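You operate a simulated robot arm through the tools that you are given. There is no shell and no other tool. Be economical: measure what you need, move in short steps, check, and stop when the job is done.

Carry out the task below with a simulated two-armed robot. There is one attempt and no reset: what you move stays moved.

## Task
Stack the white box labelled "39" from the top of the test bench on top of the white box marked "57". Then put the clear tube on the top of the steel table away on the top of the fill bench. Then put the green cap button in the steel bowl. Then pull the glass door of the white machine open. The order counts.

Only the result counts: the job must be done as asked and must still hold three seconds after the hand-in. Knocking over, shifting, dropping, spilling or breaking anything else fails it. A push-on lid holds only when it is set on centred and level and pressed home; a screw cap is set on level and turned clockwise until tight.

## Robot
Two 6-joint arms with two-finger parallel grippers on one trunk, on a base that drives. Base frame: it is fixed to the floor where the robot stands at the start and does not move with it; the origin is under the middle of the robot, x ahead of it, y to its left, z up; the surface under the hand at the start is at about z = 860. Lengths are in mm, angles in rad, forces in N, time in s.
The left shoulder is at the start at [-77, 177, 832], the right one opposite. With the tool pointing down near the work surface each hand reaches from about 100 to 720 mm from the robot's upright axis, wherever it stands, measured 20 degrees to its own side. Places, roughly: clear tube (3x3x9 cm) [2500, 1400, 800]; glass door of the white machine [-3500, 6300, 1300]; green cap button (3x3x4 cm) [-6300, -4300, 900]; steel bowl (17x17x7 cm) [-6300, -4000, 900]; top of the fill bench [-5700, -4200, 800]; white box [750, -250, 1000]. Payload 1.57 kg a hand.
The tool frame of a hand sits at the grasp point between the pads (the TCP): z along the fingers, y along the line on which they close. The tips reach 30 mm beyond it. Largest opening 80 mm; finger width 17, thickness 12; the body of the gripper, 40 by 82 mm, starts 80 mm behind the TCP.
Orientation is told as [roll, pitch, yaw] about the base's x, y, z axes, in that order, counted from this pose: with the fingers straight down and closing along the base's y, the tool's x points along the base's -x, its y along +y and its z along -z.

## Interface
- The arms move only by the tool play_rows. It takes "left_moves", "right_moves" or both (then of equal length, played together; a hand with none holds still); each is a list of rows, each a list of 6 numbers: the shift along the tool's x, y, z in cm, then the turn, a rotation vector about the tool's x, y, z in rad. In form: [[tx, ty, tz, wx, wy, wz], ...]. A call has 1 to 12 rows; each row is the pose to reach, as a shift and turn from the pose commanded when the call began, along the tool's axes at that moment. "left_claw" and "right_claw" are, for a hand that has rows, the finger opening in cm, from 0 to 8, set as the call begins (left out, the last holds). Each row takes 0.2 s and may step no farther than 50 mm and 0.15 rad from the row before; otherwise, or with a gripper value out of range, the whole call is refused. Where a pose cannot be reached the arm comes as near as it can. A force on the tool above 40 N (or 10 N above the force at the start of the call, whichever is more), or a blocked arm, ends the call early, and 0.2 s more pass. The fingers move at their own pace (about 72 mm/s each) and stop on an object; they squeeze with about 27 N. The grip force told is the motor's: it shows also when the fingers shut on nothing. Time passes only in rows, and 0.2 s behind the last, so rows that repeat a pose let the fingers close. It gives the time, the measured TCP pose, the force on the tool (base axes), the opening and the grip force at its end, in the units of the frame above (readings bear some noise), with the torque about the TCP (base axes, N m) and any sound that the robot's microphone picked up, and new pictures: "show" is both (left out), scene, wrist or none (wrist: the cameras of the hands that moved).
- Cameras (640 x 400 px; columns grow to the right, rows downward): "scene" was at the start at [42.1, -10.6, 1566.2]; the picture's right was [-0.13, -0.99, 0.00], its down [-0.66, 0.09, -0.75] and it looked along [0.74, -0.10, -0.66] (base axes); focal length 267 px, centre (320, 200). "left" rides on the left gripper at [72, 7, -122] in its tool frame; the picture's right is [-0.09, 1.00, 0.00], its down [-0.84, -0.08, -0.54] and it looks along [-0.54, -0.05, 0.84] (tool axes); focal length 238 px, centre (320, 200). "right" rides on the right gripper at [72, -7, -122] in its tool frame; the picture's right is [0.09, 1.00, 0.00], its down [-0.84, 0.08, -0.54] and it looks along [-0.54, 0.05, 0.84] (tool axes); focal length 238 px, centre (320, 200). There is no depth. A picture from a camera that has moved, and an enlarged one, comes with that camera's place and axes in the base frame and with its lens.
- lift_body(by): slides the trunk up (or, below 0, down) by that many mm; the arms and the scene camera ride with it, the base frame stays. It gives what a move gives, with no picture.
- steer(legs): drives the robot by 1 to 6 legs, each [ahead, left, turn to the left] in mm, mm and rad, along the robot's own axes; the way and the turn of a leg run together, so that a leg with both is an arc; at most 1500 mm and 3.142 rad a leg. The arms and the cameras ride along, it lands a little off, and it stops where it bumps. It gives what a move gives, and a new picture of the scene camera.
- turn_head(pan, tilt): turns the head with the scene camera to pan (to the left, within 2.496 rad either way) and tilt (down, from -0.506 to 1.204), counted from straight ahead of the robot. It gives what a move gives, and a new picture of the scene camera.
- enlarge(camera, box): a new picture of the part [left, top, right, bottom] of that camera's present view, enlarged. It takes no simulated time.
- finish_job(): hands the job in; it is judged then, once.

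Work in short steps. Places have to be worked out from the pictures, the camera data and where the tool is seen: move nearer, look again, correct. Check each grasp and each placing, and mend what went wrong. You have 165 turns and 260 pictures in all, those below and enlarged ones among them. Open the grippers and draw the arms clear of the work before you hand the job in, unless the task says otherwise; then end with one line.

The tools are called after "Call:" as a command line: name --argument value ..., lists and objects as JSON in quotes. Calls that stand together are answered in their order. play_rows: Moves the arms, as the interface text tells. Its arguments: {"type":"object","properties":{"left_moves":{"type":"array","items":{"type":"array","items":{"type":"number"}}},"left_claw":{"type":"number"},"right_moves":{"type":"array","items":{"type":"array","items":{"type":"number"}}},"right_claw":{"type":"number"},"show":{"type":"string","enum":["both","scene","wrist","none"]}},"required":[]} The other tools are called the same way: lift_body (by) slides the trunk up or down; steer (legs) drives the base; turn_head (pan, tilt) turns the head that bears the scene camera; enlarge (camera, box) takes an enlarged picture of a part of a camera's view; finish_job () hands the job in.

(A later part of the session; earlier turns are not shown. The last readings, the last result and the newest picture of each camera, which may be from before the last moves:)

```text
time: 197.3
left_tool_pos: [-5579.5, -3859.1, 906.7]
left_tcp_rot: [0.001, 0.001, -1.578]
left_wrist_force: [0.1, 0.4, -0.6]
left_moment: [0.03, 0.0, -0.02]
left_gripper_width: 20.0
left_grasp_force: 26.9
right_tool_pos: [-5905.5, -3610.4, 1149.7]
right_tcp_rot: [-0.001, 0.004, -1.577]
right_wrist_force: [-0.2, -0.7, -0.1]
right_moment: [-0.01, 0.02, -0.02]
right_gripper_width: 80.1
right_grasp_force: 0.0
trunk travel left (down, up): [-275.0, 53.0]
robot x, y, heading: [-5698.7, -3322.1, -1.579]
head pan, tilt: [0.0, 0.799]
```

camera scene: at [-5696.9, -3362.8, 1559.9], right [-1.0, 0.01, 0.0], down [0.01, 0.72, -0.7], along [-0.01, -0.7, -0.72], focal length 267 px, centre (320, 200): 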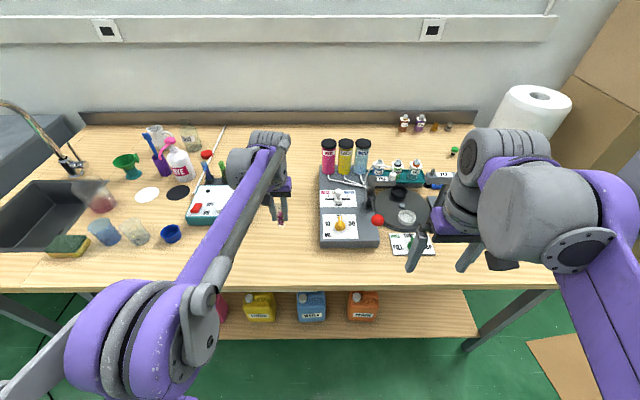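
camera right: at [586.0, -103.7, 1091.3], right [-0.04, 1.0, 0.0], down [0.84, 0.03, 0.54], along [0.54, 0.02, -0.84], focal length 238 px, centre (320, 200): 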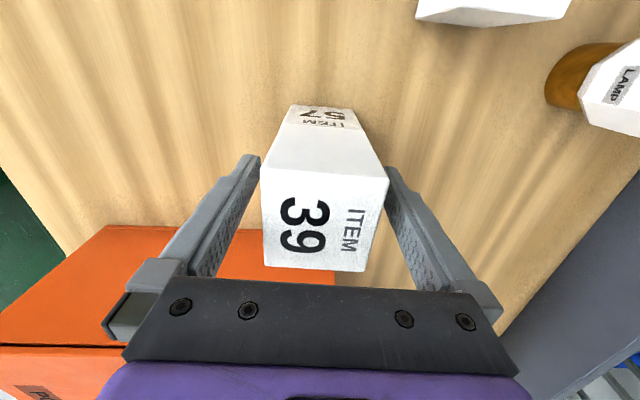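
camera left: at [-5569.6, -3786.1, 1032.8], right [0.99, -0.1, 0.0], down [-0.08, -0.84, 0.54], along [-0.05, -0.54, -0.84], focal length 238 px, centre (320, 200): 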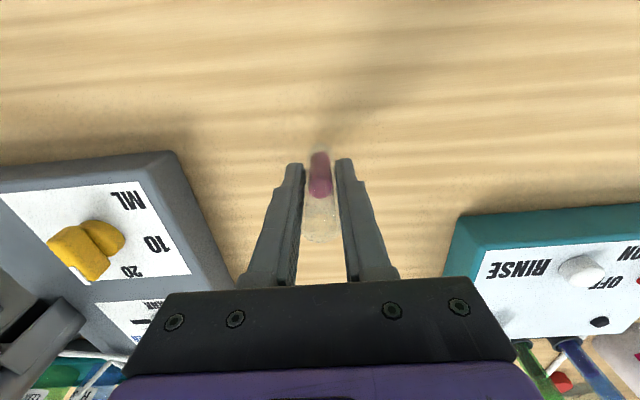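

Call:
enlarge --camera "scene" --box '[240, 170, 320, 230]'

Call:
play_rows --left_moves '[[0, 0, 0.15, 0, 0, 0], [0, 0, 0.3, 0, 0, 0], [0, 0, 0.3, 0, 0, 0]]' --show "none"

Call:
play_rows --left_moves '[[0, 0, 0.15, 0, 0, 0], [0, 0, 0.3, 0, 0, 0], [0, 0, 0.3, 0, 0, 0]]' --show "none"

```text
6.67 times, centred on (280, 200) of scene
camera zoom: at [-5696.9, -3362.9, 1559.9], right [-1.0, 0.01, 0.0], down [0.01, 0.72, -0.7], along [-0.01, -0.7, -0.72], focal length 1780 px, centre (587, 200)
```

zoom: 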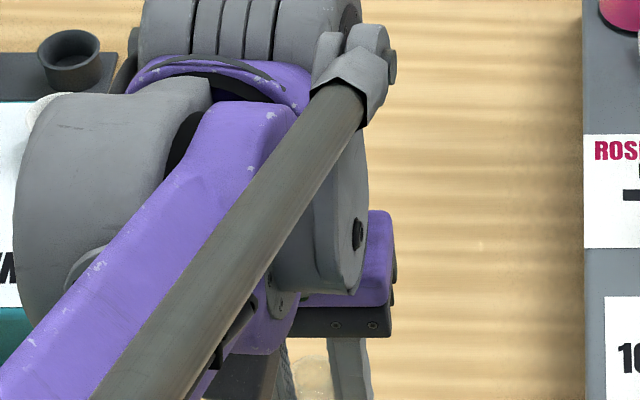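

```text
time: 198.2
left_tool_pos: [-5579.0, -3859.0, 904.3]
left_tcp_rot: [0.0, 0.001, -1.578]
left_wrist_force: [-0.1, -0.2, -0.5]
left_moment: [-0.02, 0.01, 0.02]
left_gripper_width: 20.1
left_grasp_force: 27.1
right_tool_pos: [-5905.7, -3610.8, 1149.6]
right_tcp_rot: [-0.002, 0.004, -1.577]
right_wrist_force: [-0.7, 0.0, 0.8]
right_moment: [0.02, 0.02, 0.0]
right_gripper_width: 80.3
right_grasp_force: 0.1
trunk travel left (down, up): [-275.0, 53.0]
robot x, y, heading: [-5696.0, -3325.0, -1.575]
head pan, tilt: [0.0, 0.799]
```

```text
time: 198.9
left_tool_pos: [-5580.1, -3857.8, 900.6]
left_tcp_rot: [0.001, 0.0, -1.576]
left_wrist_force: [0.7, 0.4, 0.1]
left_moment: [0.01, -0.03, -0.03]
left_gripper_width: 20.4
left_grasp_force: 27.2
right_tool_pos: [-5906.6, -3610.8, 1149.6]
right_tcp_rot: [-0.002, 0.003, -1.577]
right_wrist_force: [0.6, 0.2, 0.1]
right_moment: [0.0, 0.01, 0.0]
right_gripper_width: 79.7
right_grasp_force: 0.1
trunk travel left (down, up): [-275.0, 53.0]
robot x, y, heading: [-5697.7, -3323.7, -1.578]
head pan, tilt: [0.0, 0.799]
```

Call:
play_rows --left_moves '[[0, 0, 0.15, 0, 0, 0], [0, 0, 0.3, 0, 0, 0], [0, 0, 0.3, 0, 0, 0]]' --show "none"

Call:
play_rows --left_moves '[[0, 0, 0.15, 0, 0, 0], [0, 0, 0.3, 0, 0, 0], [0, 0, 0.3, 0, 0, 0]]' --show "wrist"

Call:
enlarge --camera "left" --box '[260, 120, 380, 195]'

```text
time: 199.8
left_tool_pos: [-5579.8, -3857.9, 898.2]
left_tcp_rot: [0.0, -0.001, -1.578]
left_wrist_force: [1.6, -2.1, 14.4]
left_moment: [-0.14, -0.03, -0.01]
left_gripper_width: 20.3
left_grasp_force: 26.4
right_tool_pos: [-5905.5, -3610.5, 1150.6]
right_tcp_rot: [-0.002, 0.0, -1.579]
right_wrist_force: [0.5, -0.7, -0.3]
right_moment: [0.0, -0.01, -0.01]
right_gripper_width: 80.1
right_grasp_force: 0.1
trunk travel left (down, up): [-275.0, 53.0]
robot x, y, heading: [-5694.9, -3319.8, -1.581]
head pan, tilt: [0.0, 0.799]
```

```text
time: 200.6
left_tool_pos: [-5579.5, -3858.0, 895.3]
left_tcp_rot: [0.0, -0.001, -1.578]
left_wrist_force: [0.7, -0.5, 21.5]
left_moment: [-0.02, -0.01, 0.02]
left_gripper_width: 20.2
left_grasp_force: 27.1
right_tool_pos: [-5907.5, -3609.3, 1151.0]
right_tcp_rot: [-0.002, 0.004, -1.578]
right_wrist_force: [-0.1, -0.5, -0.7]
right_moment: [-0.01, 0.0, -0.01]
right_gripper_width: 80.0
right_grasp_force: 0.0
trunk travel left (down, up): [-275.0, 53.0]
robot x, y, heading: [-5694.1, -3324.9, -1.576]
head pan, tilt: [0.0, 0.799]
camera left: at [-5570.0, -3784.8, 1018.6], right [0.99, -0.1, 0.0], down [-0.08, -0.84, 0.54], along [-0.05, -0.54, -0.84], focal length 238 px, centre (320, 200)
```

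left: 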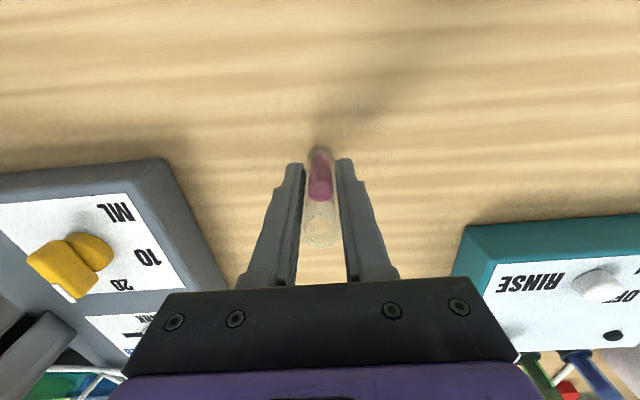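

```text
5.33 times, centred on (320, 158) of left
camera zoom: at [-5570.0, -3784.8, 1018.6], right [0.99, -0.1, 0.0], down [-0.08, -0.84, 0.54], along [-0.05, -0.54, -0.84], focal length 1271 px, centre (320, 427)
```

zoom: 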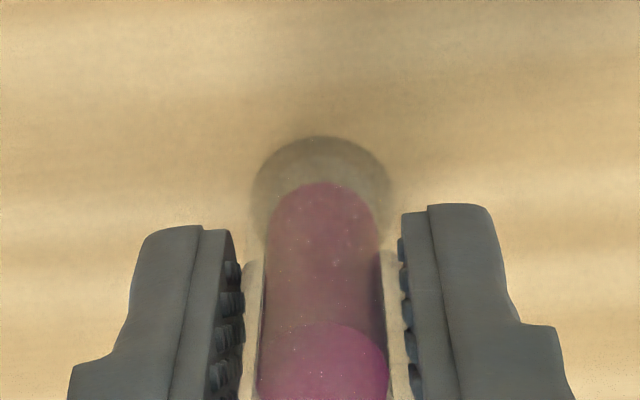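

Tube stands on the bench (21 N). Relax slightly, then open slowly to 42 mm.

Call:
play_rows --left_moves '[[0, 0, -0.1, 0, 0, 0], [0, 0, -0.15, 0, 0, 0], [0, 0, -0.15, 0, 0, 0]]' --show "none"

Call:
play_rows --left_moves '[[0, 0, 0, 0, 0, 0], [0, 0, 0, 0, 0, 0], [0, 0, 0, 0, 0, 0]]' --left_claw 4.4 --show "wrist"

```text
time: 201.3
left_tool_pos: [-5580.1, -3858.2, 896.0]
left_tcp_rot: [0.0, -0.001, -1.579]
left_wrist_force: [0.1, 0.4, 1.5]
left_moment: [0.05, 0.0, 0.0]
left_gripper_width: 20.1
left_grasp_force: 27.2
right_tool_pos: [-5905.6, -3610.2, 1150.5]
right_tcp_rot: [-0.003, 0.004, -1.578]
right_wrist_force: [0.6, -0.1, 0.9]
right_moment: [0.0, 0.04, -0.03]
right_gripper_width: 80.1
right_grasp_force: 0.0
trunk travel left (down, up): [-275.0, 53.0]
robot x, y, heading: [-5695.0, -3324.7, -1.58]
head pan, tilt: [0.0, 0.799]
```

```text
time: 202.2
left_tool_pos: [-5579.3, -3857.8, 897.5]
left_tcp_rot: [-0.002, 0.001, -1.581]
left_wrist_force: [-0.2, 1.4, 0.1]
left_moment: [0.03, 0.0, 0.0]
left_gripper_width: 44.0
left_grasp_force: 0.0
right_tool_pos: [-5906.3, -3609.9, 1150.3]
right_tcp_rot: [-0.002, 0.003, -1.578]
right_wrist_force: [0.3, 0.3, -0.2]
right_moment: [0.01, -0.02, -0.01]
right_gripper_width: 80.0
right_grasp_force: 0.1
trunk travel left (down, up): [-275.0, 53.0]
robot x, y, heading: [-5696.1, -3323.4, -1.578]
head pan, tilt: [0.0, 0.799]
camera left: at [-5569.7, -3785.9, 1019.3], right [0.99, -0.1, 0.0], down [-0.08, -0.84, 0.54], along [-0.05, -0.54, -0.84], focal length 238 px, centre (320, 200)
```

left: 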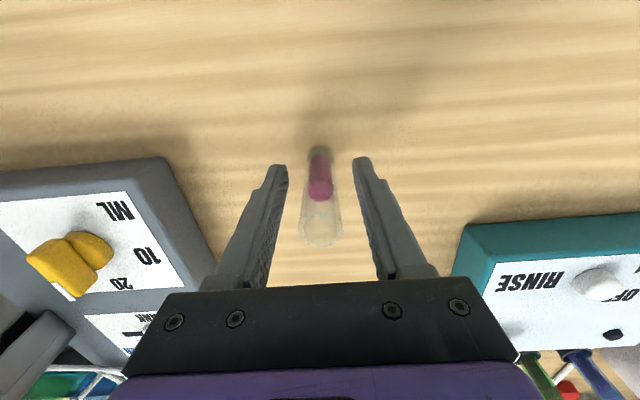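

Tube stands free. Withdraw straight up, then back.

Call:
play_rows --left_moves '[[0, 0, -2, 0, 0, 0], [0, 0, -5, 0, 0, 0], [0, 0, -8, 0, 0, 0], [0, 0, -12, 0, 0, 0], [0, 0, -15, 0, 0, 0], [4, 2, -17, 0, 0, 0], [8, 4, -19, 0, 0, 0], [12, 6, -21, 0, 0, 0], [16, 8, -23, 0, 0, 0], [20, 10, -25, 0, 0, 0], [20, 10, -25, 0, 0, 0]]' --show "scene"

Call:
enlarge --camera "scene" --box '[240, 130, 480, 280]'

```text
time: 204.6
left_tool_pos: [-5476.9, -3658.8, 1146.6]
left_tcp_rot: [0.001, 0.002, -1.578]
left_wrist_force: [0.4, 0.7, -0.1]
left_moment: [0.01, -0.02, -0.02]
left_gripper_width: 44.0
left_grasp_force: 0.1
right_tool_pos: [-5906.1, -3611.7, 1150.5]
right_tcp_rot: [-0.002, 0.003, -1.577]
right_wrist_force: [-0.2, -0.4, 0.1]
right_moment: [0.02, 0.0, -0.01]
right_gripper_width: 79.8
right_grasp_force: 0.1
trunk travel left (down, up): [-275.0, 53.0]
robot x, y, heading: [-5698.0, -3325.1, -1.577]
head pan, tilt: [0.0, 0.799]
camera scene: at [-5697.0, -3364.0, 1559.9], right [-1.0, 0.01, 0.0], down [0.01, 0.72, -0.7], along [-0.01, -0.7, -0.72], focal length 267 px, centre (320, 200)
```

scene: 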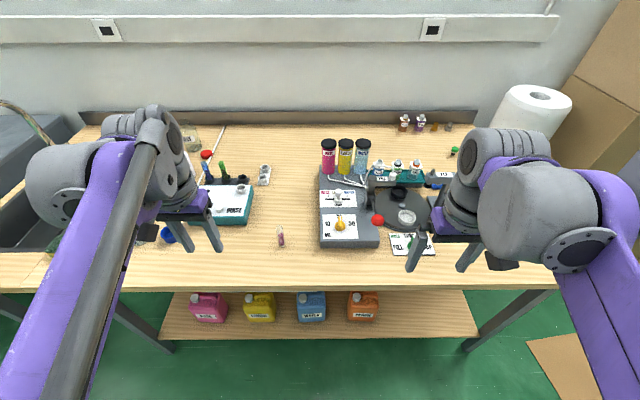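

```text
2.67 times, centred on (360, 205) of scene
camera zoom: at [-5697.0, -3364.0, 1559.9], right [-1.0, 0.01, 0.0], down [0.01, 0.72, -0.7], along [-0.01, -0.7, -0.72], focal length 712 px, centre (213, 187)
```

zoom: 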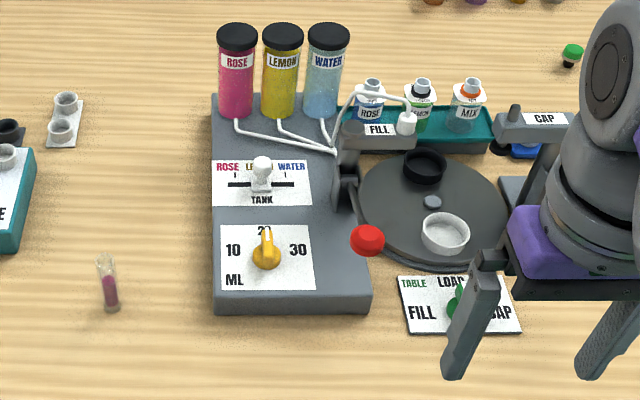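

Tube is standing on the fill bench. The green cap button (small, green top) is near (-6290,-4313), the bowl near (-6300,-4000). I shift right for a better view.

Call:
steer --legs '[[0, -420, 0]]'

Call:
turn_head --pan -0.1 --tilt 0.6

Call:
enlarge --camera "scene" --box '[200, 100, 440, 250]'

```text
time: 208.8
left_tool_pos: [-5896.4, -3655.2, 1145.1]
left_tcp_rot: [-0.002, 0.0, -1.579]
left_wrist_force: [0.0, -0.1, -0.1]
left_moment: [0.0, 0.01, 0.01]
left_gripper_width: 44.1
left_grasp_force: 0.1
right_tool_pos: [-6324.8, -3608.1, 1150.6]
right_tcp_rot: [-0.001, 0.004, -1.578]
right_wrist_force: [-0.1, 0.2, -0.7]
right_moment: [-0.03, 0.01, 0.0]
right_gripper_width: 80.1
right_grasp_force: 0.0
trunk travel left (down, up): [-275.0, 53.0]
robot x, y, heading: [-6115.2, -3320.3, -1.577]
head pan, tilt: [0.0, 0.799]
camera scene: at [-6116.3, -3359.7, 1559.9], right [-1.0, 0.01, 0.0], down [0.01, 0.72, -0.7], along [-0.01, -0.7, -0.72], focal length 267 px, centre (320, 200)
```

scene: 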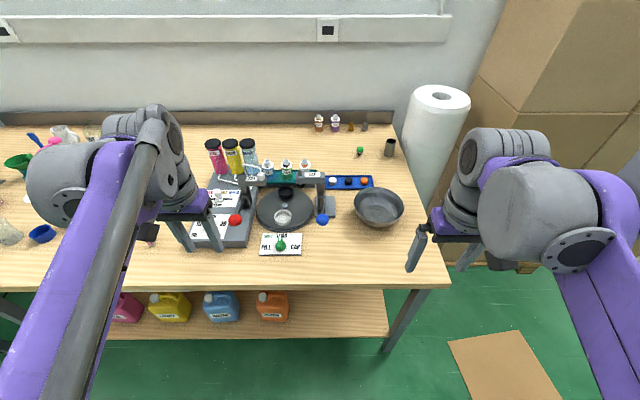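

```text
time: 209.5
left_tool_pos: [-5896.2, -3655.1, 1146.6]
left_tcp_rot: [-0.001, 0.0, -1.579]
left_wrist_force: [-0.3, 0.6, -0.2]
left_moment: [0.03, 0.01, 0.0]
left_gripper_width: 44.2
left_grasp_force: 0.0
right_tool_pos: [-6326.0, -3607.3, 1150.9]
right_tcp_rot: [-0.002, 0.003, -1.577]
right_wrist_force: [0.7, 0.5, -0.6]
right_moment: [0.0, 0.01, 0.0]
right_gripper_width: 80.1
right_grasp_force: 0.0
trunk travel left (down, up): [-275.0, 53.0]
robot x, y, heading: [-6115.5, -3319.9, -1.577]
head pan, tilt: [-0.099, 0.6]
camera scene: at [-6125.0, -3366.9, 1576.7], right [-0.99, 0.11, 0.0], down [0.06, 0.56, -0.82], along [-0.09, -0.82, -0.57], focal length 267 px, centre (320, 200)
```

scene: 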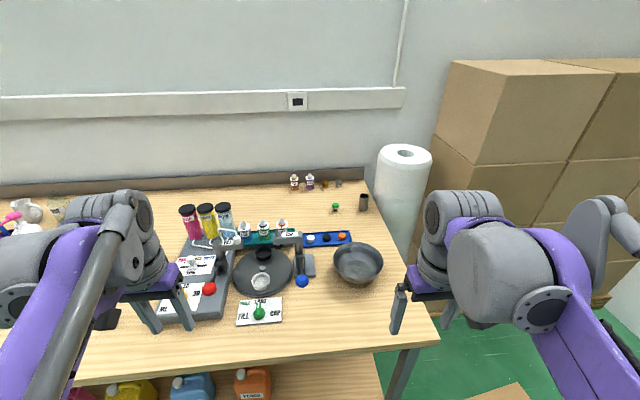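

```text
2.67 times, centred on (320, 175) of scene
camera zoom: at [-6125.0, -3366.9, 1576.7], right [-0.99, 0.11, 0.0], down [0.06, 0.56, -0.82], along [-0.09, -0.82, -0.57], focal length 712 px, centre (320, 267)
```

zoom: 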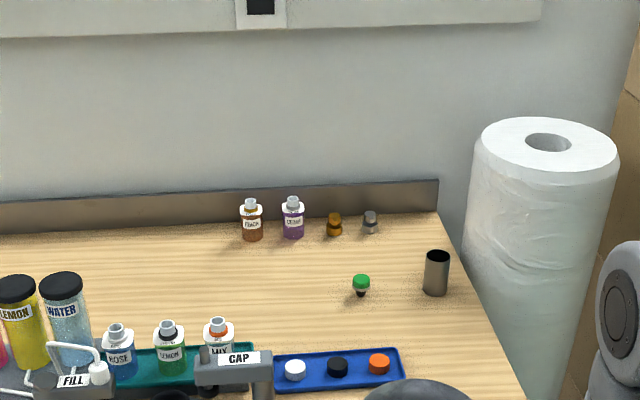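

The button stands at about (-6299,-4319), bowl at (-6320,-3986). Straight ahead of the right shoulder. I move ahead 230 mm (base just reaching the bench edge) and raise the trunk a bit.

Call:
steer --legs '[[220, 0, 0]]'

Call:
lift_body --by 50

Call:
turn_head --pan -0.1 --tilt 0.8

Call:
enlarge --camera "scene" --box '[280, 100, 440, 200]'

```text
time: 211.2
left_tool_pos: [-5897.9, -3875.2, 1146.9]
left_tcp_rot: [0.001, -0.002, -1.577]
left_wrist_force: [-0.3, 0.3, -0.9]
left_moment: [0.03, -0.01, 0.0]
left_gripper_width: 44.1
left_grasp_force: 0.0
right_tool_pos: [-6327.0, -3825.1, 1150.6]
right_tcp_rot: [-0.002, 0.004, -1.577]
right_wrist_force: [0.2, -0.2, 0.0]
right_moment: [-0.01, 0.0, 0.01]
right_gripper_width: 80.2
right_grasp_force: 0.1
trunk travel left (down, up): [-275.0, 53.0]
robot x, y, heading: [-6120.3, -3538.5, -1.576]
head pan, tilt: [-0.099, 0.6]
camera scene: at [-6126.7, -3585.9, 1576.7], right [-0.99, 0.11, 0.0], down [0.06, 0.56, -0.83], along [-0.09, -0.82, -0.56], focal length 267 px, centre (320, 200)
```

scene: 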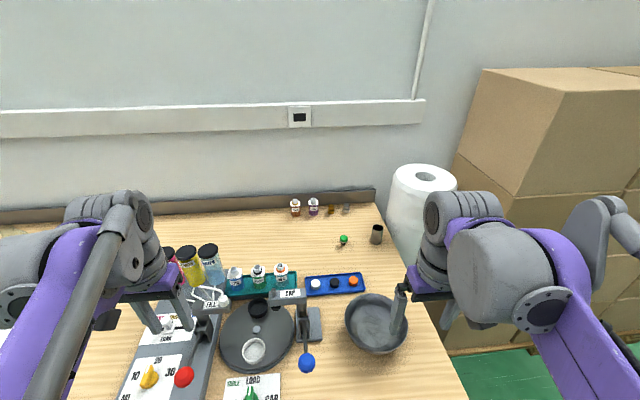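

```text
time: 212.1
left_tool_pos: [-5897.8, -3873.5, 1196.4]
left_tcp_rot: [0.001, -0.001, -1.577]
left_wrist_force: [-0.3, 0.4, 0.2]
left_moment: [-0.02, 0.02, 0.01]
left_gripper_width: 44.2
left_grasp_force: 0.0
right_tool_pos: [-6327.4, -3826.1, 1199.7]
right_tcp_rot: [-0.002, 0.0, -1.578]
right_wrist_force: [0.9, -0.1, 0.2]
right_moment: [-0.01, 0.01, 0.0]
right_gripper_width: 80.2
right_grasp_force: 0.0
trunk travel left (down, up): [-325.0, 3.0]
robot x, y, heading: [-6118.0, -3539.5, -1.577]
head pan, tilt: [-0.099, 0.6]
```

```text
time: 212.8
left_tool_pos: [-5896.5, -3873.9, 1196.5]
left_tcp_rot: [0.001, 0.0, -1.579]
left_wrist_force: [-0.5, 0.3, 0.1]
left_moment: [-0.02, 0.0, 0.01]
left_gripper_width: 44.1
left_grasp_force: 0.0
right_tool_pos: [-6327.5, -3825.4, 1200.8]
right_tcp_rot: [-0.003, 0.002, -1.577]
right_wrist_force: [0.4, 0.2, 0.3]
right_moment: [-0.03, 0.03, -0.01]
right_gripper_width: 80.0
right_grasp_force: 0.1
trunk travel left (down, up): [-325.0, 3.0]
robot x, y, heading: [-6117.5, -3539.3, -1.577]
head pan, tilt: [-0.099, 0.799]
camera scene: at [-6125.8, -3575.4, 1612.8], right [-0.99, 0.11, 0.0], down [0.08, 0.71, -0.7], along [-0.07, -0.69, -0.72], focal length 267 px, centre (320, 200)
```

scene: 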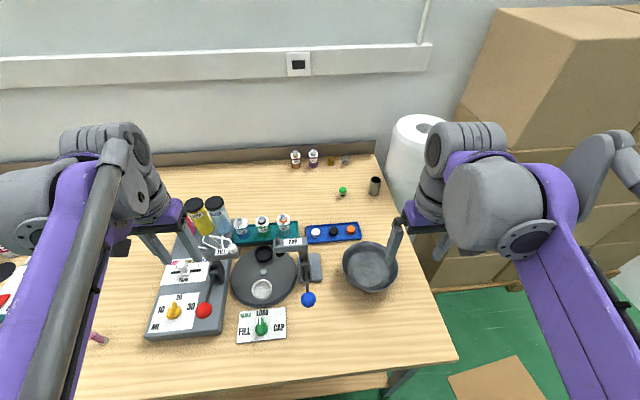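

```text
4.00 times, centred on (360, 150) of scene
camera zoom: at [-6125.8, -3575.4, 1612.8], right [-0.99, 0.11, 0.0], down [0.08, 0.71, -0.7], along [-0.07, -0.69, -0.72], focal length 1068 px, centre (160, 400)
```

zoom: 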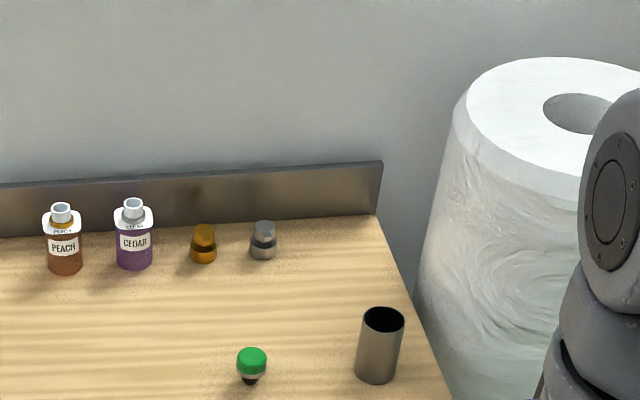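

Button base ≈(-6293,-4321), cap top z≈884, cap Ø≈30. I bring the right hand forward with the tips tilted outward 0.6 rad to a hover short of the button.

Call:
play_rows --right_moves '[[-3.8, 0.3, 2, 0, -0.05, 0], [-7.6, 0.7, 4, 0, -0.1, 0], [-11.4, 1, 6, 0, -0.15, 0], [-15.2, 1.4, 8, 0, -0.21, 0], [-19, 1.7, 10, 0, -0.27, 0], [-22.8, 2, 12, 0, -0.33, 0], [-26.6, 2.4, 14, 0, -0.39, 0], [-30.4, 2.7, 16, 0, -0.45, 0], [-34.2, 3, 18, 0, -0.5, 0], [-38, 3.4, 20, 0, -0.55, 0], [-41.5, 3.7, 21.6, 0, -0.6, 0], [-41.5, 3.7, 21.6, 0, -0.6, 0]]' --right_claw 5.5 --show "both"

Call:
enlarge --camera "right" --box '[200, 90, 440, 240]'

```text
time: 215.4
left_tool_pos: [-5898.6, -3873.4, 1196.8]
left_tcp_rot: [-0.001, -0.001, -1.577]
left_wrist_force: [0.4, 0.2, -0.1]
left_moment: [-0.01, 0.02, 0.01]
left_gripper_width: 43.9
left_grasp_force: 0.0
right_tool_pos: [-6292.0, -4241.0, 982.9]
right_tcp_rot: [-0.002, -0.598, -1.575]
right_wrist_force: [-0.9, 0.7, -0.4]
right_moment: [0.0, 0.0, 0.02]
right_gripper_width: 55.1
right_grasp_force: 0.0
trunk travel left (down, up): [-325.0, 3.0]
robot x, y, heading: [-6114.3, -3541.7, -1.579]
head pan, tilt: [-0.099, 0.799]
camera scene: at [-6125.8, -3575.3, 1612.8], right [-0.99, 0.11, 0.0], down [0.08, 0.71, -0.7], along [-0.07, -0.69, -0.72], focal length 267 px, centre (320, 200)
camera right: at [-6298.5, -4112.7, 1042.7], right [1.0, 0.07, -0.05], down [0.08, -0.39, 0.92], along [0.04, -0.92, -0.39], focal length 238 px, centre (320, 200)
```

scene: 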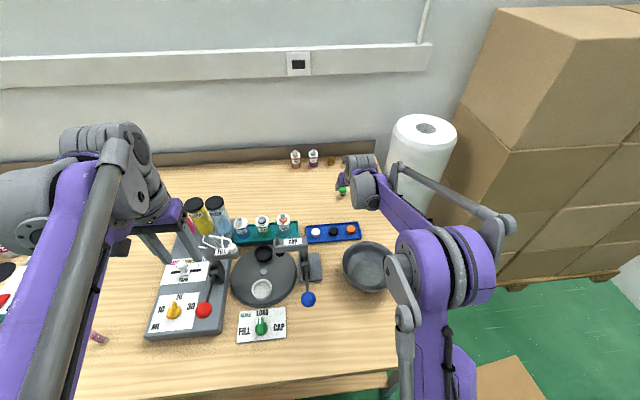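
right: 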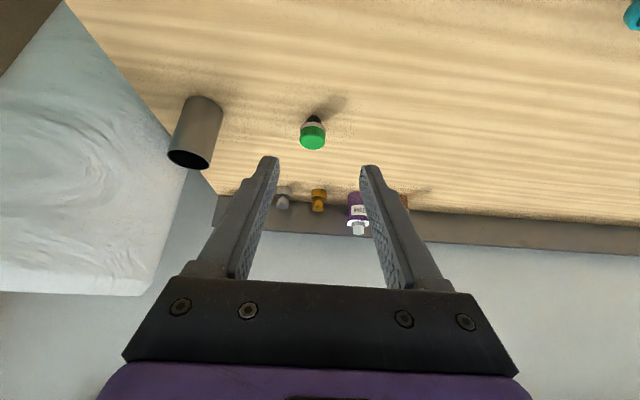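

```text
2.67 times, centred on (320, 165) of right
camera zoom: at [-6298.5, -4112.7, 1042.7], right [1.0, 0.07, -0.05], down [0.08, -0.39, 0.92], along [0.04, -0.92, -0.39], focal length 636 px, centre (320, 293)
```

zoom: 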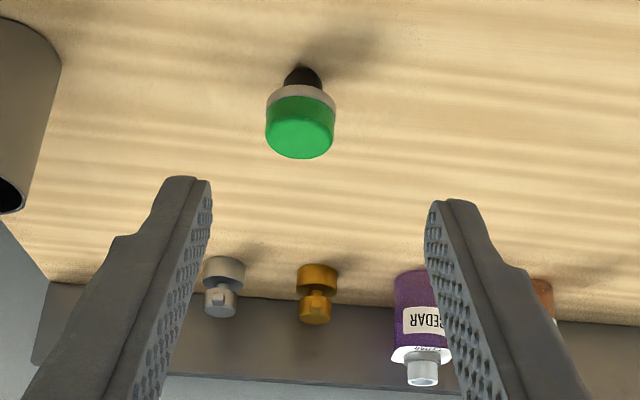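

Button refined to (-6301,-4326). Advance along the finger axis after lateral correction; check partway.

Call:
play_rows --right_moves '[[-0.5, -0.5, 1, 0, 0, 0], [-1, -0.9, 3, 0, 0, 0], [-1, -0.9, 5.5, 0, 0, 0], [-1, -0.9, 8, 0, 0, 0], [-1, -0.9, 8, 0, 0, 0]]' --show "wrist"

Call:
enlarge --camera "right" --box '[200, 90, 440, 240]'

```text
time: 216.6
left_tool_pos: [-5897.3, -3873.2, 1196.9]
left_tcp_rot: [0.0, 0.0, -1.577]
left_wrist_force: [0.2, 0.7, 0.5]
left_moment: [-0.01, 0.0, -0.04]
left_gripper_width: 44.2
left_grasp_force: 0.0
right_tool_pos: [-6301.9, -4294.4, 922.3]
right_tcp_rot: [-0.002, -0.597, -1.577]
right_wrist_force: [0.7, 0.2, -0.2]
right_moment: [0.02, 0.01, -0.01]
right_gripper_width: 54.8
right_grasp_force: 0.0
trunk travel left (down, up): [-325.0, 3.0]
robot x, y, heading: [-6115.1, -3535.2, -1.576]
head pan, tilt: [-0.099, 0.799]
camera right: at [-6308.2, -4166.1, 982.4], right [1.0, 0.07, -0.05], down [0.08, -0.39, 0.92], along [0.04, -0.92, -0.39], focal length 238 px, centre (320, 200)
```

right: 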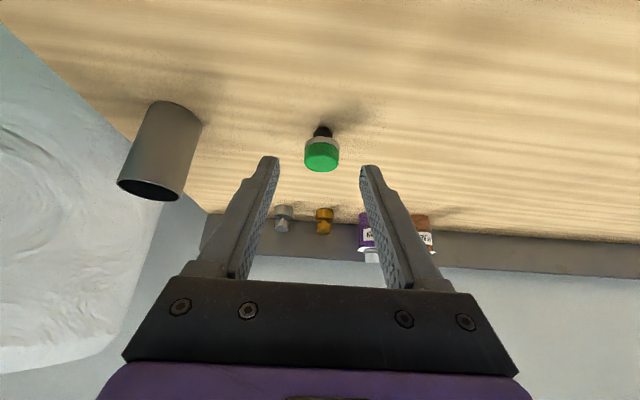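

```text
2.67 times, centred on (320, 165) of right
camera zoom: at [-6308.2, -4166.1, 982.4], right [1.0, 0.07, -0.05], down [0.08, -0.39, 0.92], along [0.04, -0.92, -0.39], focal length 636 px, centre (320, 293)
```

zoom: 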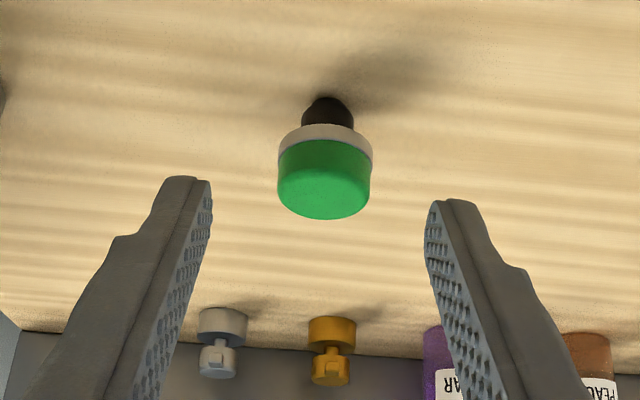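

Aligned. Advance the final 43 mm along the tool axis and close.

Call:
play_rows --right_moves '[[0, 0, 1.5, 0, 0, 0], [0, 0, 3, 0, 0, 0], [0, 0, 4.3, 0, 0, 0], [0, 0, 4.3, 0, 0, 0]]' --show "wrist"

Call:
play_rows --right_moves '[[0, 0, 0, 0, 0, 0], [0, 0, 0, 0, 0, 0], [0, 0, 0, 0, 0, 0], [0, 0, 0, 0, 0, 0]]' --right_claw 0 --show "wrist"

```text
time: 217.6
left_tool_pos: [-5898.1, -3874.5, 1196.6]
left_tcp_rot: [0.001, 0.0, -1.578]
left_wrist_force: [0.2, 0.7, -0.2]
left_moment: [0.02, 0.01, 0.02]
left_gripper_width: 43.9
left_grasp_force: 0.1
right_tool_pos: [-6302.4, -4318.6, 887.5]
right_tcp_rot: [0.0, -0.597, -1.576]
right_wrist_force: [0.2, -0.8, 0.7]
right_moment: [0.0, 0.02, 0.01]
right_gripper_width: 54.9
right_grasp_force: 0.1
trunk travel left (down, up): [-325.0, 3.0]
robot x, y, heading: [-6121.1, -3535.1, -1.578]
head pan, tilt: [-0.099, 0.799]
camera right: at [-6308.7, -4190.2, 947.0], right [1.0, 0.07, -0.05], down [0.08, -0.39, 0.92], along [0.04, -0.92, -0.39], focal length 238 px, centre (320, 200)
```

right: 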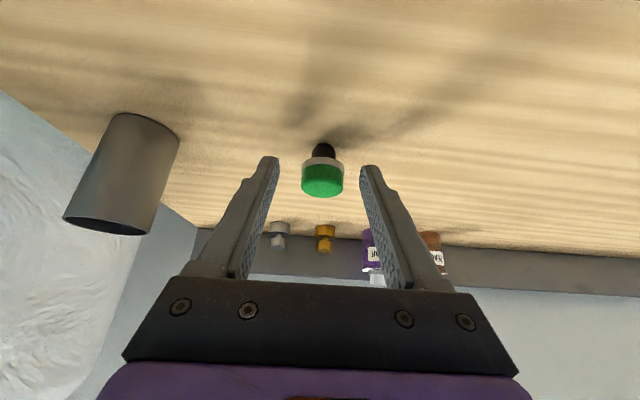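

```text
time: 218.6
left_tool_pos: [-5897.7, -3874.4, 1196.6]
left_tcp_rot: [0.0, -0.001, -1.579]
left_wrist_force: [0.1, -0.4, 0.6]
left_moment: [0.0, -0.01, 0.02]
left_gripper_width: 44.1
left_grasp_force: 0.0
right_tool_pos: [-6302.0, -4317.1, 887.1]
right_tcp_rot: [-0.001, -0.596, -1.575]
right_wrist_force: [0.0, 0.8, 0.2]
right_moment: [0.02, -0.01, 0.01]
right_gripper_width: 27.5
right_grasp_force: 26.9
trunk travel left (down, up): [-325.0, 3.0]
robot x, y, heading: [-6117.2, -3539.3, -1.578]
head pan, tilt: [-0.099, 0.799]
camera right: at [-6308.7, -4190.3, 947.0], right [1.0, 0.07, -0.05], down [0.08, -0.39, 0.92], along [0.04, -0.92, -0.39], focal length 238 px, centre (320, 200)
```

right: 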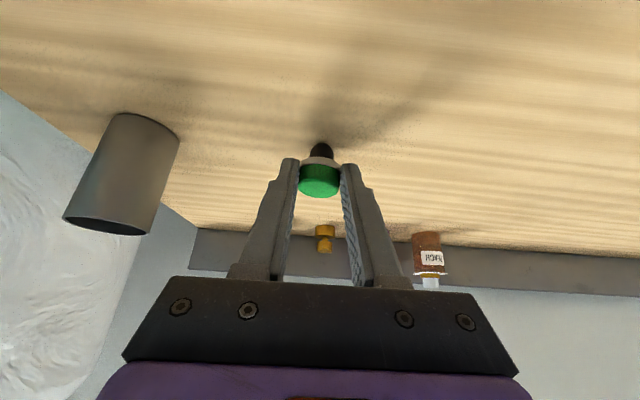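

Gripped (27.5 mm). Lift gently straight up.

Call:
play_rows --right_moves '[[-0.1, 0, -0.2, 0, 0, 0], [-0.4, 0, -0.6, 0, 0, 0], [-0.8, 0, -1.2, 0, 0, 0], [-1.3, 0, -1.9, 0, 0, 0], [-1.9, 0, -2.8, 0, 0, 0], [-2.5, 0, -3.7, 0, 0, 0], [-3.1, 0, -4.6, 0, 0, 0], [-3.7, 0, -5.5, 0, 0, 0], [-4.2, 0, -6.2, 0, 0, 0], [-4.5, 0, -6.6, 0, 0, 0], [-4.5, 0, -6.6, 0, 0, 0]]' --show "wrist"

```text
time: 221.0
left_tool_pos: [-5896.4, -3873.9, 1197.4]
left_tcp_rot: [0.0, -0.001, -1.578]
left_wrist_force: [0.3, 0.9, -0.1]
left_moment: [0.01, 0.02, 0.0]
left_gripper_width: 44.0
left_grasp_force: 0.1
right_tool_pos: [-6302.9, -4318.5, 967.1]
right_tcp_rot: [-0.002, -0.598, -1.577]
right_wrist_force: [0.1, -0.1, -0.4]
right_moment: [-0.02, -0.01, 0.02]
right_gripper_width: 27.4
right_grasp_force: 26.9
trunk travel left (down, up): [-325.0, 3.0]
robot x, y, heading: [-6118.6, -3539.7, -1.581]
head pan, tilt: [-0.099, 0.799]
camera right: at [-6308.9, -4190.3, 1027.1], right [1.0, 0.07, -0.05], down [0.08, -0.39, 0.92], along [0.04, -0.92, -0.39], focal length 238 px, centre (320, 200)
```

right: 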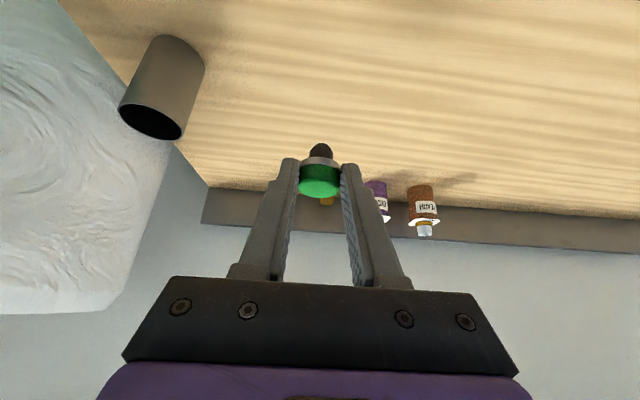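

Held. Carry it back to above the bowl centre (-6312,-3972), untilting on the way.

Call:
play_rows --right_moves '[[0.6, 0, -1.5, 0, 0.02, 0], [2.4, -0.1, -3.4, 0, 0.06, 0], [4.6, -0.2, -5.4, 0, 0.11, 0], [6.9, -0.3, -7.6, 0, 0.17, 0], [9.3, -0.4, -9.8, 0, 0.23, 0], [11.7, -0.5, -12, 0, 0.29, 0], [14.1, -0.6, -14.2, 0, 0.35, 0], [16.5, -0.7, -16.4, 0, 0.41, 0], [18.9, -0.8, -18.6, 0, 0.47, 0], [21.3, -0.9, -20.8, 0, 0.53, 0], [23.5, -1, -22.8, 0, 0.58, 0], [25, -1.1, -24.3, 0, 0.6, 0]]' --show "both"

```text
time: 223.6
left_tool_pos: [-5897.0, -3873.1, 1196.5]
left_tcp_rot: [0.0, 0.0, -1.577]
left_wrist_force: [0.2, -0.1, -0.1]
left_moment: [-0.03, 0.0, 0.0]
left_gripper_width: 44.1
left_grasp_force: 0.2
right_tool_pos: [-6311.8, -3974.6, 1028.3]
right_tcp_rot: [-0.002, 0.003, -1.578]
right_wrist_force: [-0.4, 0.0, 0.1]
right_moment: [0.01, -0.01, -0.03]
right_gripper_width: 27.0
right_grasp_force: 27.1
trunk travel left (down, up): [-325.0, 3.0]
robot x, y, heading: [-6119.6, -3539.0, -1.58]
head pan, tilt: [-0.099, 0.799]
camera scene: at [-6125.8, -3575.4, 1612.8], right [-0.99, 0.11, 0.0], down [0.08, 0.71, -0.7], along [-0.07, -0.69, -0.72], focal length 267 px, centre (320, 200)
camera right: at [-6317.6, -3902.5, 1149.6], right [1.0, 0.09, 0.0], down [0.07, -0.84, 0.54], along [0.04, -0.54, -0.84], focal length 238 px, centre (320, 200)
```

scene: 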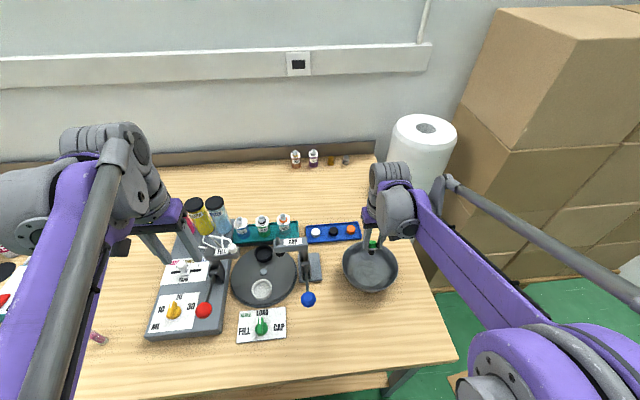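
right: 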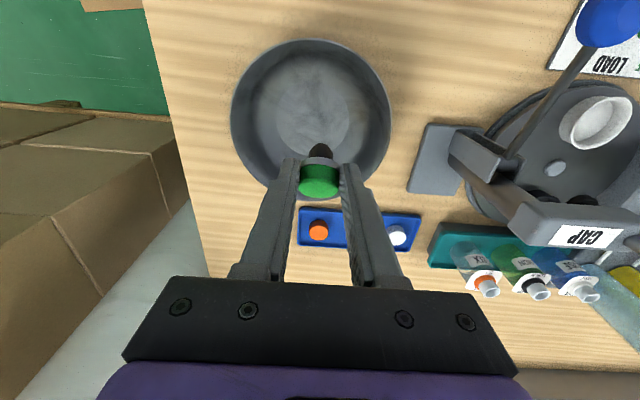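

Bowl centre ≈ (-6320,-3963). Adjust and lower the button into the bowl.

Call:
play_rows --right_moves '[[0.5, -0.5, 0.5, 0, 0, 0], [1, -0.9, 2, 0, 0, 0], [1, -0.9, 4, 0, 0, 0], [1, -0.9, 6, 0, 0, 0], [1, -0.9, 8, 0, 0, 0], [1, -0.9, 9.5, 0, 0, 0], [1, -0.9, 10.6, 0, 0, 0], [1, -0.9, 11.4, 0, 0, 0], [1, -0.9, 11.8, 0, 0, 0], [1, -0.9, 11.8, 0, 0, 0]]' --show "wrist"

```text
time: 225.8
left_tool_pos: [-5897.4, -3874.2, 1196.9]
left_tcp_rot: [0.0, 0.001, -1.578]
left_wrist_force: [0.0, 0.2, 0.2]
left_moment: [0.01, -0.05, 0.0]
left_gripper_width: 43.9
left_grasp_force: 0.0
right_tool_pos: [-6320.0, -3964.4, 908.5]
right_tcp_rot: [-0.002, 0.004, -1.58]
right_wrist_force: [0.3, 0.5, 0.5]
right_moment: [-0.02, -0.02, 0.03]
right_gripper_width: 26.6
right_grasp_force: 26.9
trunk travel left (down, up): [-325.0, 3.0]
robot x, y, heading: [-6115.7, -3539.1, -1.583]
head pan, tilt: [-0.099, 0.799]
camera right: at [-6326.6, -3893.0, 1030.8], right [1.0, 0.09, 0.0], down [0.07, -0.84, 0.54], along [0.05, -0.54, -0.84], focal length 238 px, centre (320, 200)
```

right: 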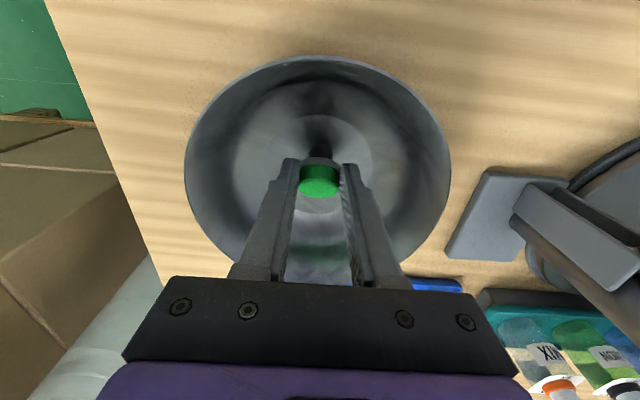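

Centred in the bowl. Lower further until contact.

Call:
play_rows --right_moves '[[0, 0, 0.2, 0, 0, 0], [0, 0, 0.4, 0, 0, 0], [0, 0, 0.6, 0, 0, 0], [0, 0, 0.6, 0, 0, 0]]' --show "none"

Call:
play_rows --right_moves '[[0, 0, 0.2, 0, 0, 0], [0, 0, 0.4, 0, 0, 0], [0, 0, 0.4, 0, 0, 0]]' --show "none"

```text
time: 226.8
left_tool_pos: [-5896.9, -3873.9, 1196.3]
left_tcp_rot: [0.0, 0.0, -1.577]
left_wrist_force: [0.1, -0.7, 1.3]
left_moment: [-0.01, 0.03, 0.0]
left_gripper_width: 44.0
left_grasp_force: 0.1
right_tool_pos: [-6320.1, -3964.7, 903.1]
right_tcp_rot: [-0.002, 0.004, -1.579]
right_wrist_force: [0.4, -0.5, 0.0]
right_moment: [0.01, 0.0, 0.0]
right_gripper_width: 26.8
right_grasp_force: 26.7
trunk travel left (down, up): [-325.0, 3.0]
robot x, y, heading: [-6115.3, -3541.9, -1.579]
head pan, tilt: [-0.099, 0.799]
```

```text
time: 227.6
left_tool_pos: [-5896.2, -3873.1, 1196.2]
left_tcp_rot: [0.0, -0.002, -1.577]
left_wrist_force: [-0.5, -0.5, -0.2]
left_moment: [0.02, 0.0, 0.0]
left_gripper_width: 43.9
left_grasp_force: 0.0
right_tool_pos: [-6320.7, -3964.9, 899.7]
right_tcp_rot: [0.0, 0.0, -1.579]
right_wrist_force: [-0.4, -2.4, 26.4]
right_moment: [-0.08, 0.0, -0.01]
right_gripper_width: 27.1
right_grasp_force: 27.3
trunk travel left (down, up): [-325.0, 3.0]
robot x, y, heading: [-6117.5, -3540.6, -1.581]
head pan, tilt: [-0.099, 0.799]
```

Contact at z≈900. Relax 2 mm, open to 50 mm, and withdraw up.

Call:
play_rows --right_moves '[[0, 0, -0.15, 0, 0, 0], [0, 0, -0.2, 0, 0, 0]]' --show "none"

Call:
play_rows --right_moves '[[0, 0, 0, 0, 0, 0], [0, 0, 0, 0, 0, 0], [0, 0, 0, 0, 0, 0], [0, 0, -1.5, 0, 0, 0], [0, 0, -4, 0, 0, 0], [0, 0, -8, 0, 0, 0], [0, 0, -12, 0, 0, 0], [0, 0, -15, 0, 0, 0], [0, 0, -15, 0, 0, 0]]' --right_claw 5 --show "wrist"

```text
time: 228.2
left_tool_pos: [-5898.4, -3873.3, 1194.6]
left_tcp_rot: [-0.001, -0.001, -1.578]
left_wrist_force: [-0.5, 0.5, -0.3]
left_moment: [0.0, 0.01, 0.01]
left_gripper_width: 43.9
left_grasp_force: 0.0
right_tool_pos: [-6320.4, -3964.1, 901.3]
right_tcp_rot: [-0.001, 0.003, -1.578]
right_wrist_force: [-0.1, -1.5, 4.8]
right_moment: [-0.04, 0.0, 0.0]
right_gripper_width: 26.9
right_grasp_force: 27.3
trunk travel left (down, up): [-325.0, 3.0]
robot x, y, heading: [-6117.1, -3538.1, -1.58]
head pan, tilt: [-0.099, 0.799]
```

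```text
time: 230.2
left_tool_pos: [-5897.9, -3873.4, 1196.8]
left_tcp_rot: [0.001, 0.002, -1.577]
left_wrist_force: [-0.3, 0.0, -0.2]
left_moment: [0.02, 0.01, -0.01]
left_gripper_width: 44.1
left_grasp_force: 0.1
right_tool_pos: [-6320.2, -3965.1, 1052.4]
right_tcp_rot: [-0.001, 0.004, -1.578]
right_wrist_force: [-0.1, 0.5, 0.2]
right_moment: [0.03, -0.02, 0.01]
right_gripper_width: 50.2
right_grasp_force: 0.0
trunk travel left (down, up): [-325.0, 3.0]
robot x, y, heading: [-6119.6, -3539.0, -1.582]
head pan, tilt: [-0.099, 0.799]
camera right: at [-6326.1, -3893.5, 1173.5], right [1.0, 0.09, 0.0], down [0.07, -0.84, 0.54], along [0.05, -0.54, -0.84], focal length 238 px, centre (320, 200)
```

right: 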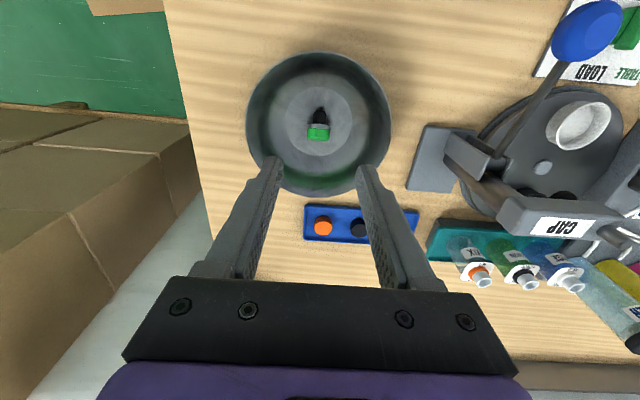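

Button sits in the bowl. I tuck the right arm, back away and head for the white machine; first to a point with an overview.

Call:
play_rows --right_moves '[[3, 0.5, -3, 0, 0, 0], [6, 1, -6, 0, 0, 0], [10, 1, -9, 0, 0, 0], [13, 1, -12, 0, 0, 0], [13, 1, -12, 0, 0, 0]]' --show "scene"

Call:
steer --legs '[[-550, 0, 0], [0, 0, 2.37], [1500, 0, 0], [500, 0, 0]]'

Call:
turn_head --pan 0.5 --tilt 0.35

```text
time: 231.4
left_tool_pos: [-5897.8, -3874.8, 1196.3]
left_tcp_rot: [0.0, 0.002, -1.579]
left_wrist_force: [-0.5, 0.3, 0.9]
left_moment: [0.02, 0.02, 0.0]
left_gripper_width: 44.1
left_grasp_force: 0.2
right_tool_pos: [-6309.3, -3835.8, 1171.5]
right_tcp_rot: [-0.003, 0.003, -1.577]
right_wrist_force: [0.2, -0.2, -0.4]
right_moment: [0.03, -0.02, 0.03]
right_gripper_width: 50.4
right_grasp_force: 0.1
trunk travel left (down, up): [-325.0, 3.0]
robot x, y, heading: [-6118.5, -3541.3, -1.579]
head pan, tilt: [-0.099, 0.799]
camera scene: at [-6125.9, -3577.0, 1612.8], right [-0.99, 0.11, 0.0], down [0.08, 0.71, -0.7], along [-0.07, -0.69, -0.72], focal length 267 px, centre (320, 200)
```

scene: 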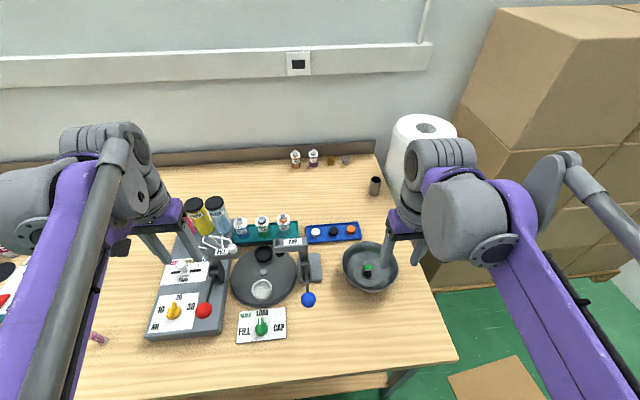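

```text
time: 249.8
left_tool_pos: [-4649.0, -1156.7, 1197.3]
left_tcp_rot: [0.001, 0.0, 0.801]
left_wrist_force: [0.2, -0.4, 0.5]
left_moment: [0.02, 0.01, 0.0]
left_gripper_width: 44.2
left_grasp_force: 0.0
right_tool_pos: [-4377.2, -1468.2, 1171.8]
right_tcp_rot: [-0.002, 0.003, 0.803]
right_wrist_force: [0.2, -0.2, 1.0]
right_moment: [-0.02, 0.01, 0.0]
right_gripper_width: 50.0
right_grasp_force: 0.1
trunk travel left (down, up): [-325.0, 3.0]
robot x, y, heading: [-4719.3, -1552.3, 0.803]
head pan, tilt: [-0.099, 0.799]
camera scene: at [-4687.6, -1529.6, 1612.7], right [0.65, -0.76, 0.0], down [-0.55, -0.46, -0.7], along [0.53, 0.45, -0.72], focal length 267 px, centre (320, 200)
```

scene: 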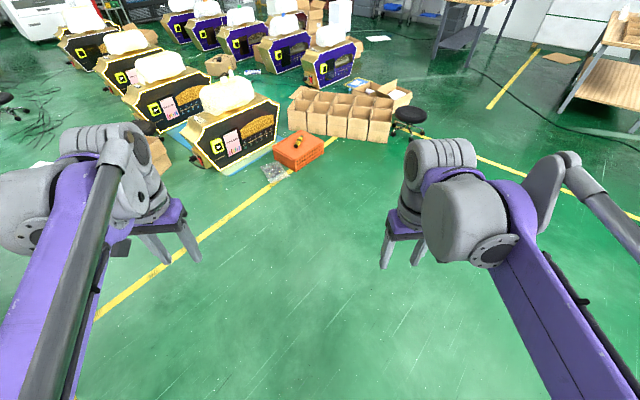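

```text
time: 250.8
left_tool_pos: [-4648.2, -1157.1, 1197.0]
left_tcp_rot: [0.001, 0.001, 0.803]
left_wrist_force: [1.3, -0.4, 0.0]
left_moment: [-0.03, -0.02, -0.03]
left_gripper_width: 43.7
left_grasp_force: 0.0
right_tool_pos: [-4376.7, -1467.7, 1172.2]
right_tcp_rot: [-0.001, 0.005, 0.801]
right_wrist_force: [-0.7, -0.4, 0.2]
right_moment: [0.0, -0.01, 0.01]
right_gripper_width: 50.0
right_grasp_force: 0.1
trunk travel left (down, up): [-325.0, 3.0]
robot x, y, heading: [-4716.8, -1548.8, 0.802]
head pan, tilt: [0.499, 0.351]
camera scene: at [-4724.1, -1491.8, 1652.4], right [0.96, -0.27, 0.0], down [-0.09, -0.33, -0.94], along [0.25, 0.91, -0.34], focal length 267 px, centre (320, 200)
```

scene: 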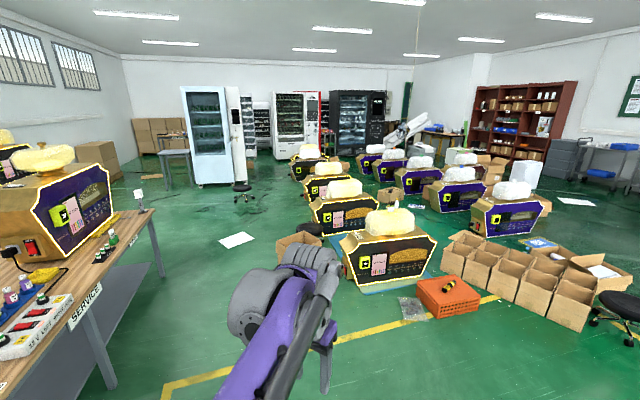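

The corridor north is open. Zoom on the machines to identify the white one near (-3500,6300).

Call:
enlarge --camera "scene" --box '[170, 70, 410, 220]'

```text
2.67 times, centred on (290, 145) of scene
camera zoom: at [-4724.1, -1491.8, 1652.4], right [0.96, -0.27, 0.0], down [-0.09, -0.33, -0.94], along [0.25, 0.91, -0.34], focal length 712 px, centre (400, 347)
```

zoom: 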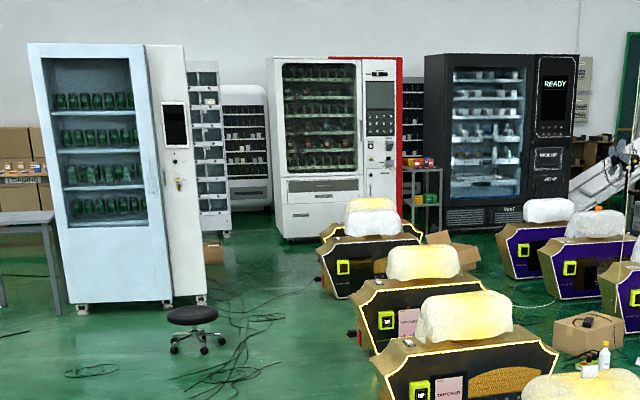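

White machine confirmed at ≈(-3450,6300) with a glass door. I drive north through the corridor, around the paper on the floor.

Call:
steer --legs '[[0, 0, 0.769], [1400, 260, 0], [1300, 0, 0]]'

Call:
turn_head --pan 0 --tilt 0.5

```text
time: 266.1
left_tool_pos: [-5205.0, 1480.3, 1196.7]
left_tcp_rot: [0.0, 0.002, 1.573]
left_wrist_force: [0.5, 0.0, -0.3]
left_moment: [0.03, 0.03, -0.01]
left_gripper_width: 43.7
left_grasp_force: 0.1
right_tool_pos: [-4793.1, 1444.8, 1171.5]
right_tcp_rot: [-0.002, 0.003, 1.573]
right_wrist_force: [0.9, -0.1, -0.3]
right_moment: [-0.01, -0.02, 0.01]
right_gripper_width: 50.2
right_grasp_force: 0.1
trunk travel left (down, up): [-325.0, 3.0]
robot x, y, heading: [-4983.6, 1147.3, 1.573]
head pan, tilt: [0.499, 0.351]
camera scene: at [-5026.4, 1186.5, 1652.4], right [0.88, 0.48, 0.0], down [0.16, -0.3, -0.94], along [-0.45, 0.82, -0.34], focal length 267 px, centre (320, 200)
```

scene: 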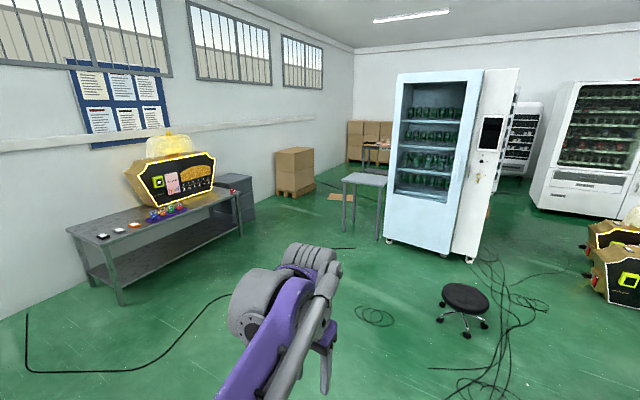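

```text
time: 267.0
left_tool_pos: [-5205.4, 1481.4, 1196.1]
left_tcp_rot: [0.001, 0.0, 1.572]
left_wrist_force: [-0.1, -0.8, 0.6]
left_moment: [-0.01, -0.03, 0.0]
left_gripper_width: 44.1
left_grasp_force: 0.1
right_tool_pos: [-4793.5, 1445.0, 1171.5]
right_tcp_rot: [-0.001, 0.004, 1.573]
right_wrist_force: [0.1, -0.2, 0.0]
right_moment: [-0.01, 0.0, 0.02]
right_gripper_width: 50.0
right_grasp_force: 0.1
trunk travel left (down, up): [-325.0, 3.0]
robot x, y, heading: [-4983.4, 1149.2, 1.573]
head pan, tilt: [0.0, 0.499]
camera scene: at [-4981.9, 1196.0, 1638.8], right [1.0, 0.0, 0.0], down [0.0, -0.48, -0.88], along [0.0, 0.88, -0.48], focal length 267 px, centre (320, 200)
```

scene: 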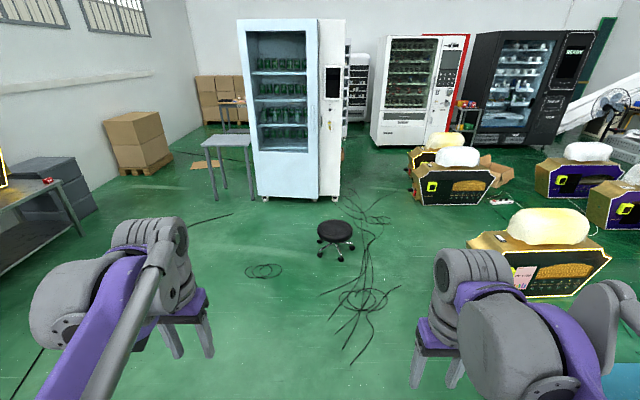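

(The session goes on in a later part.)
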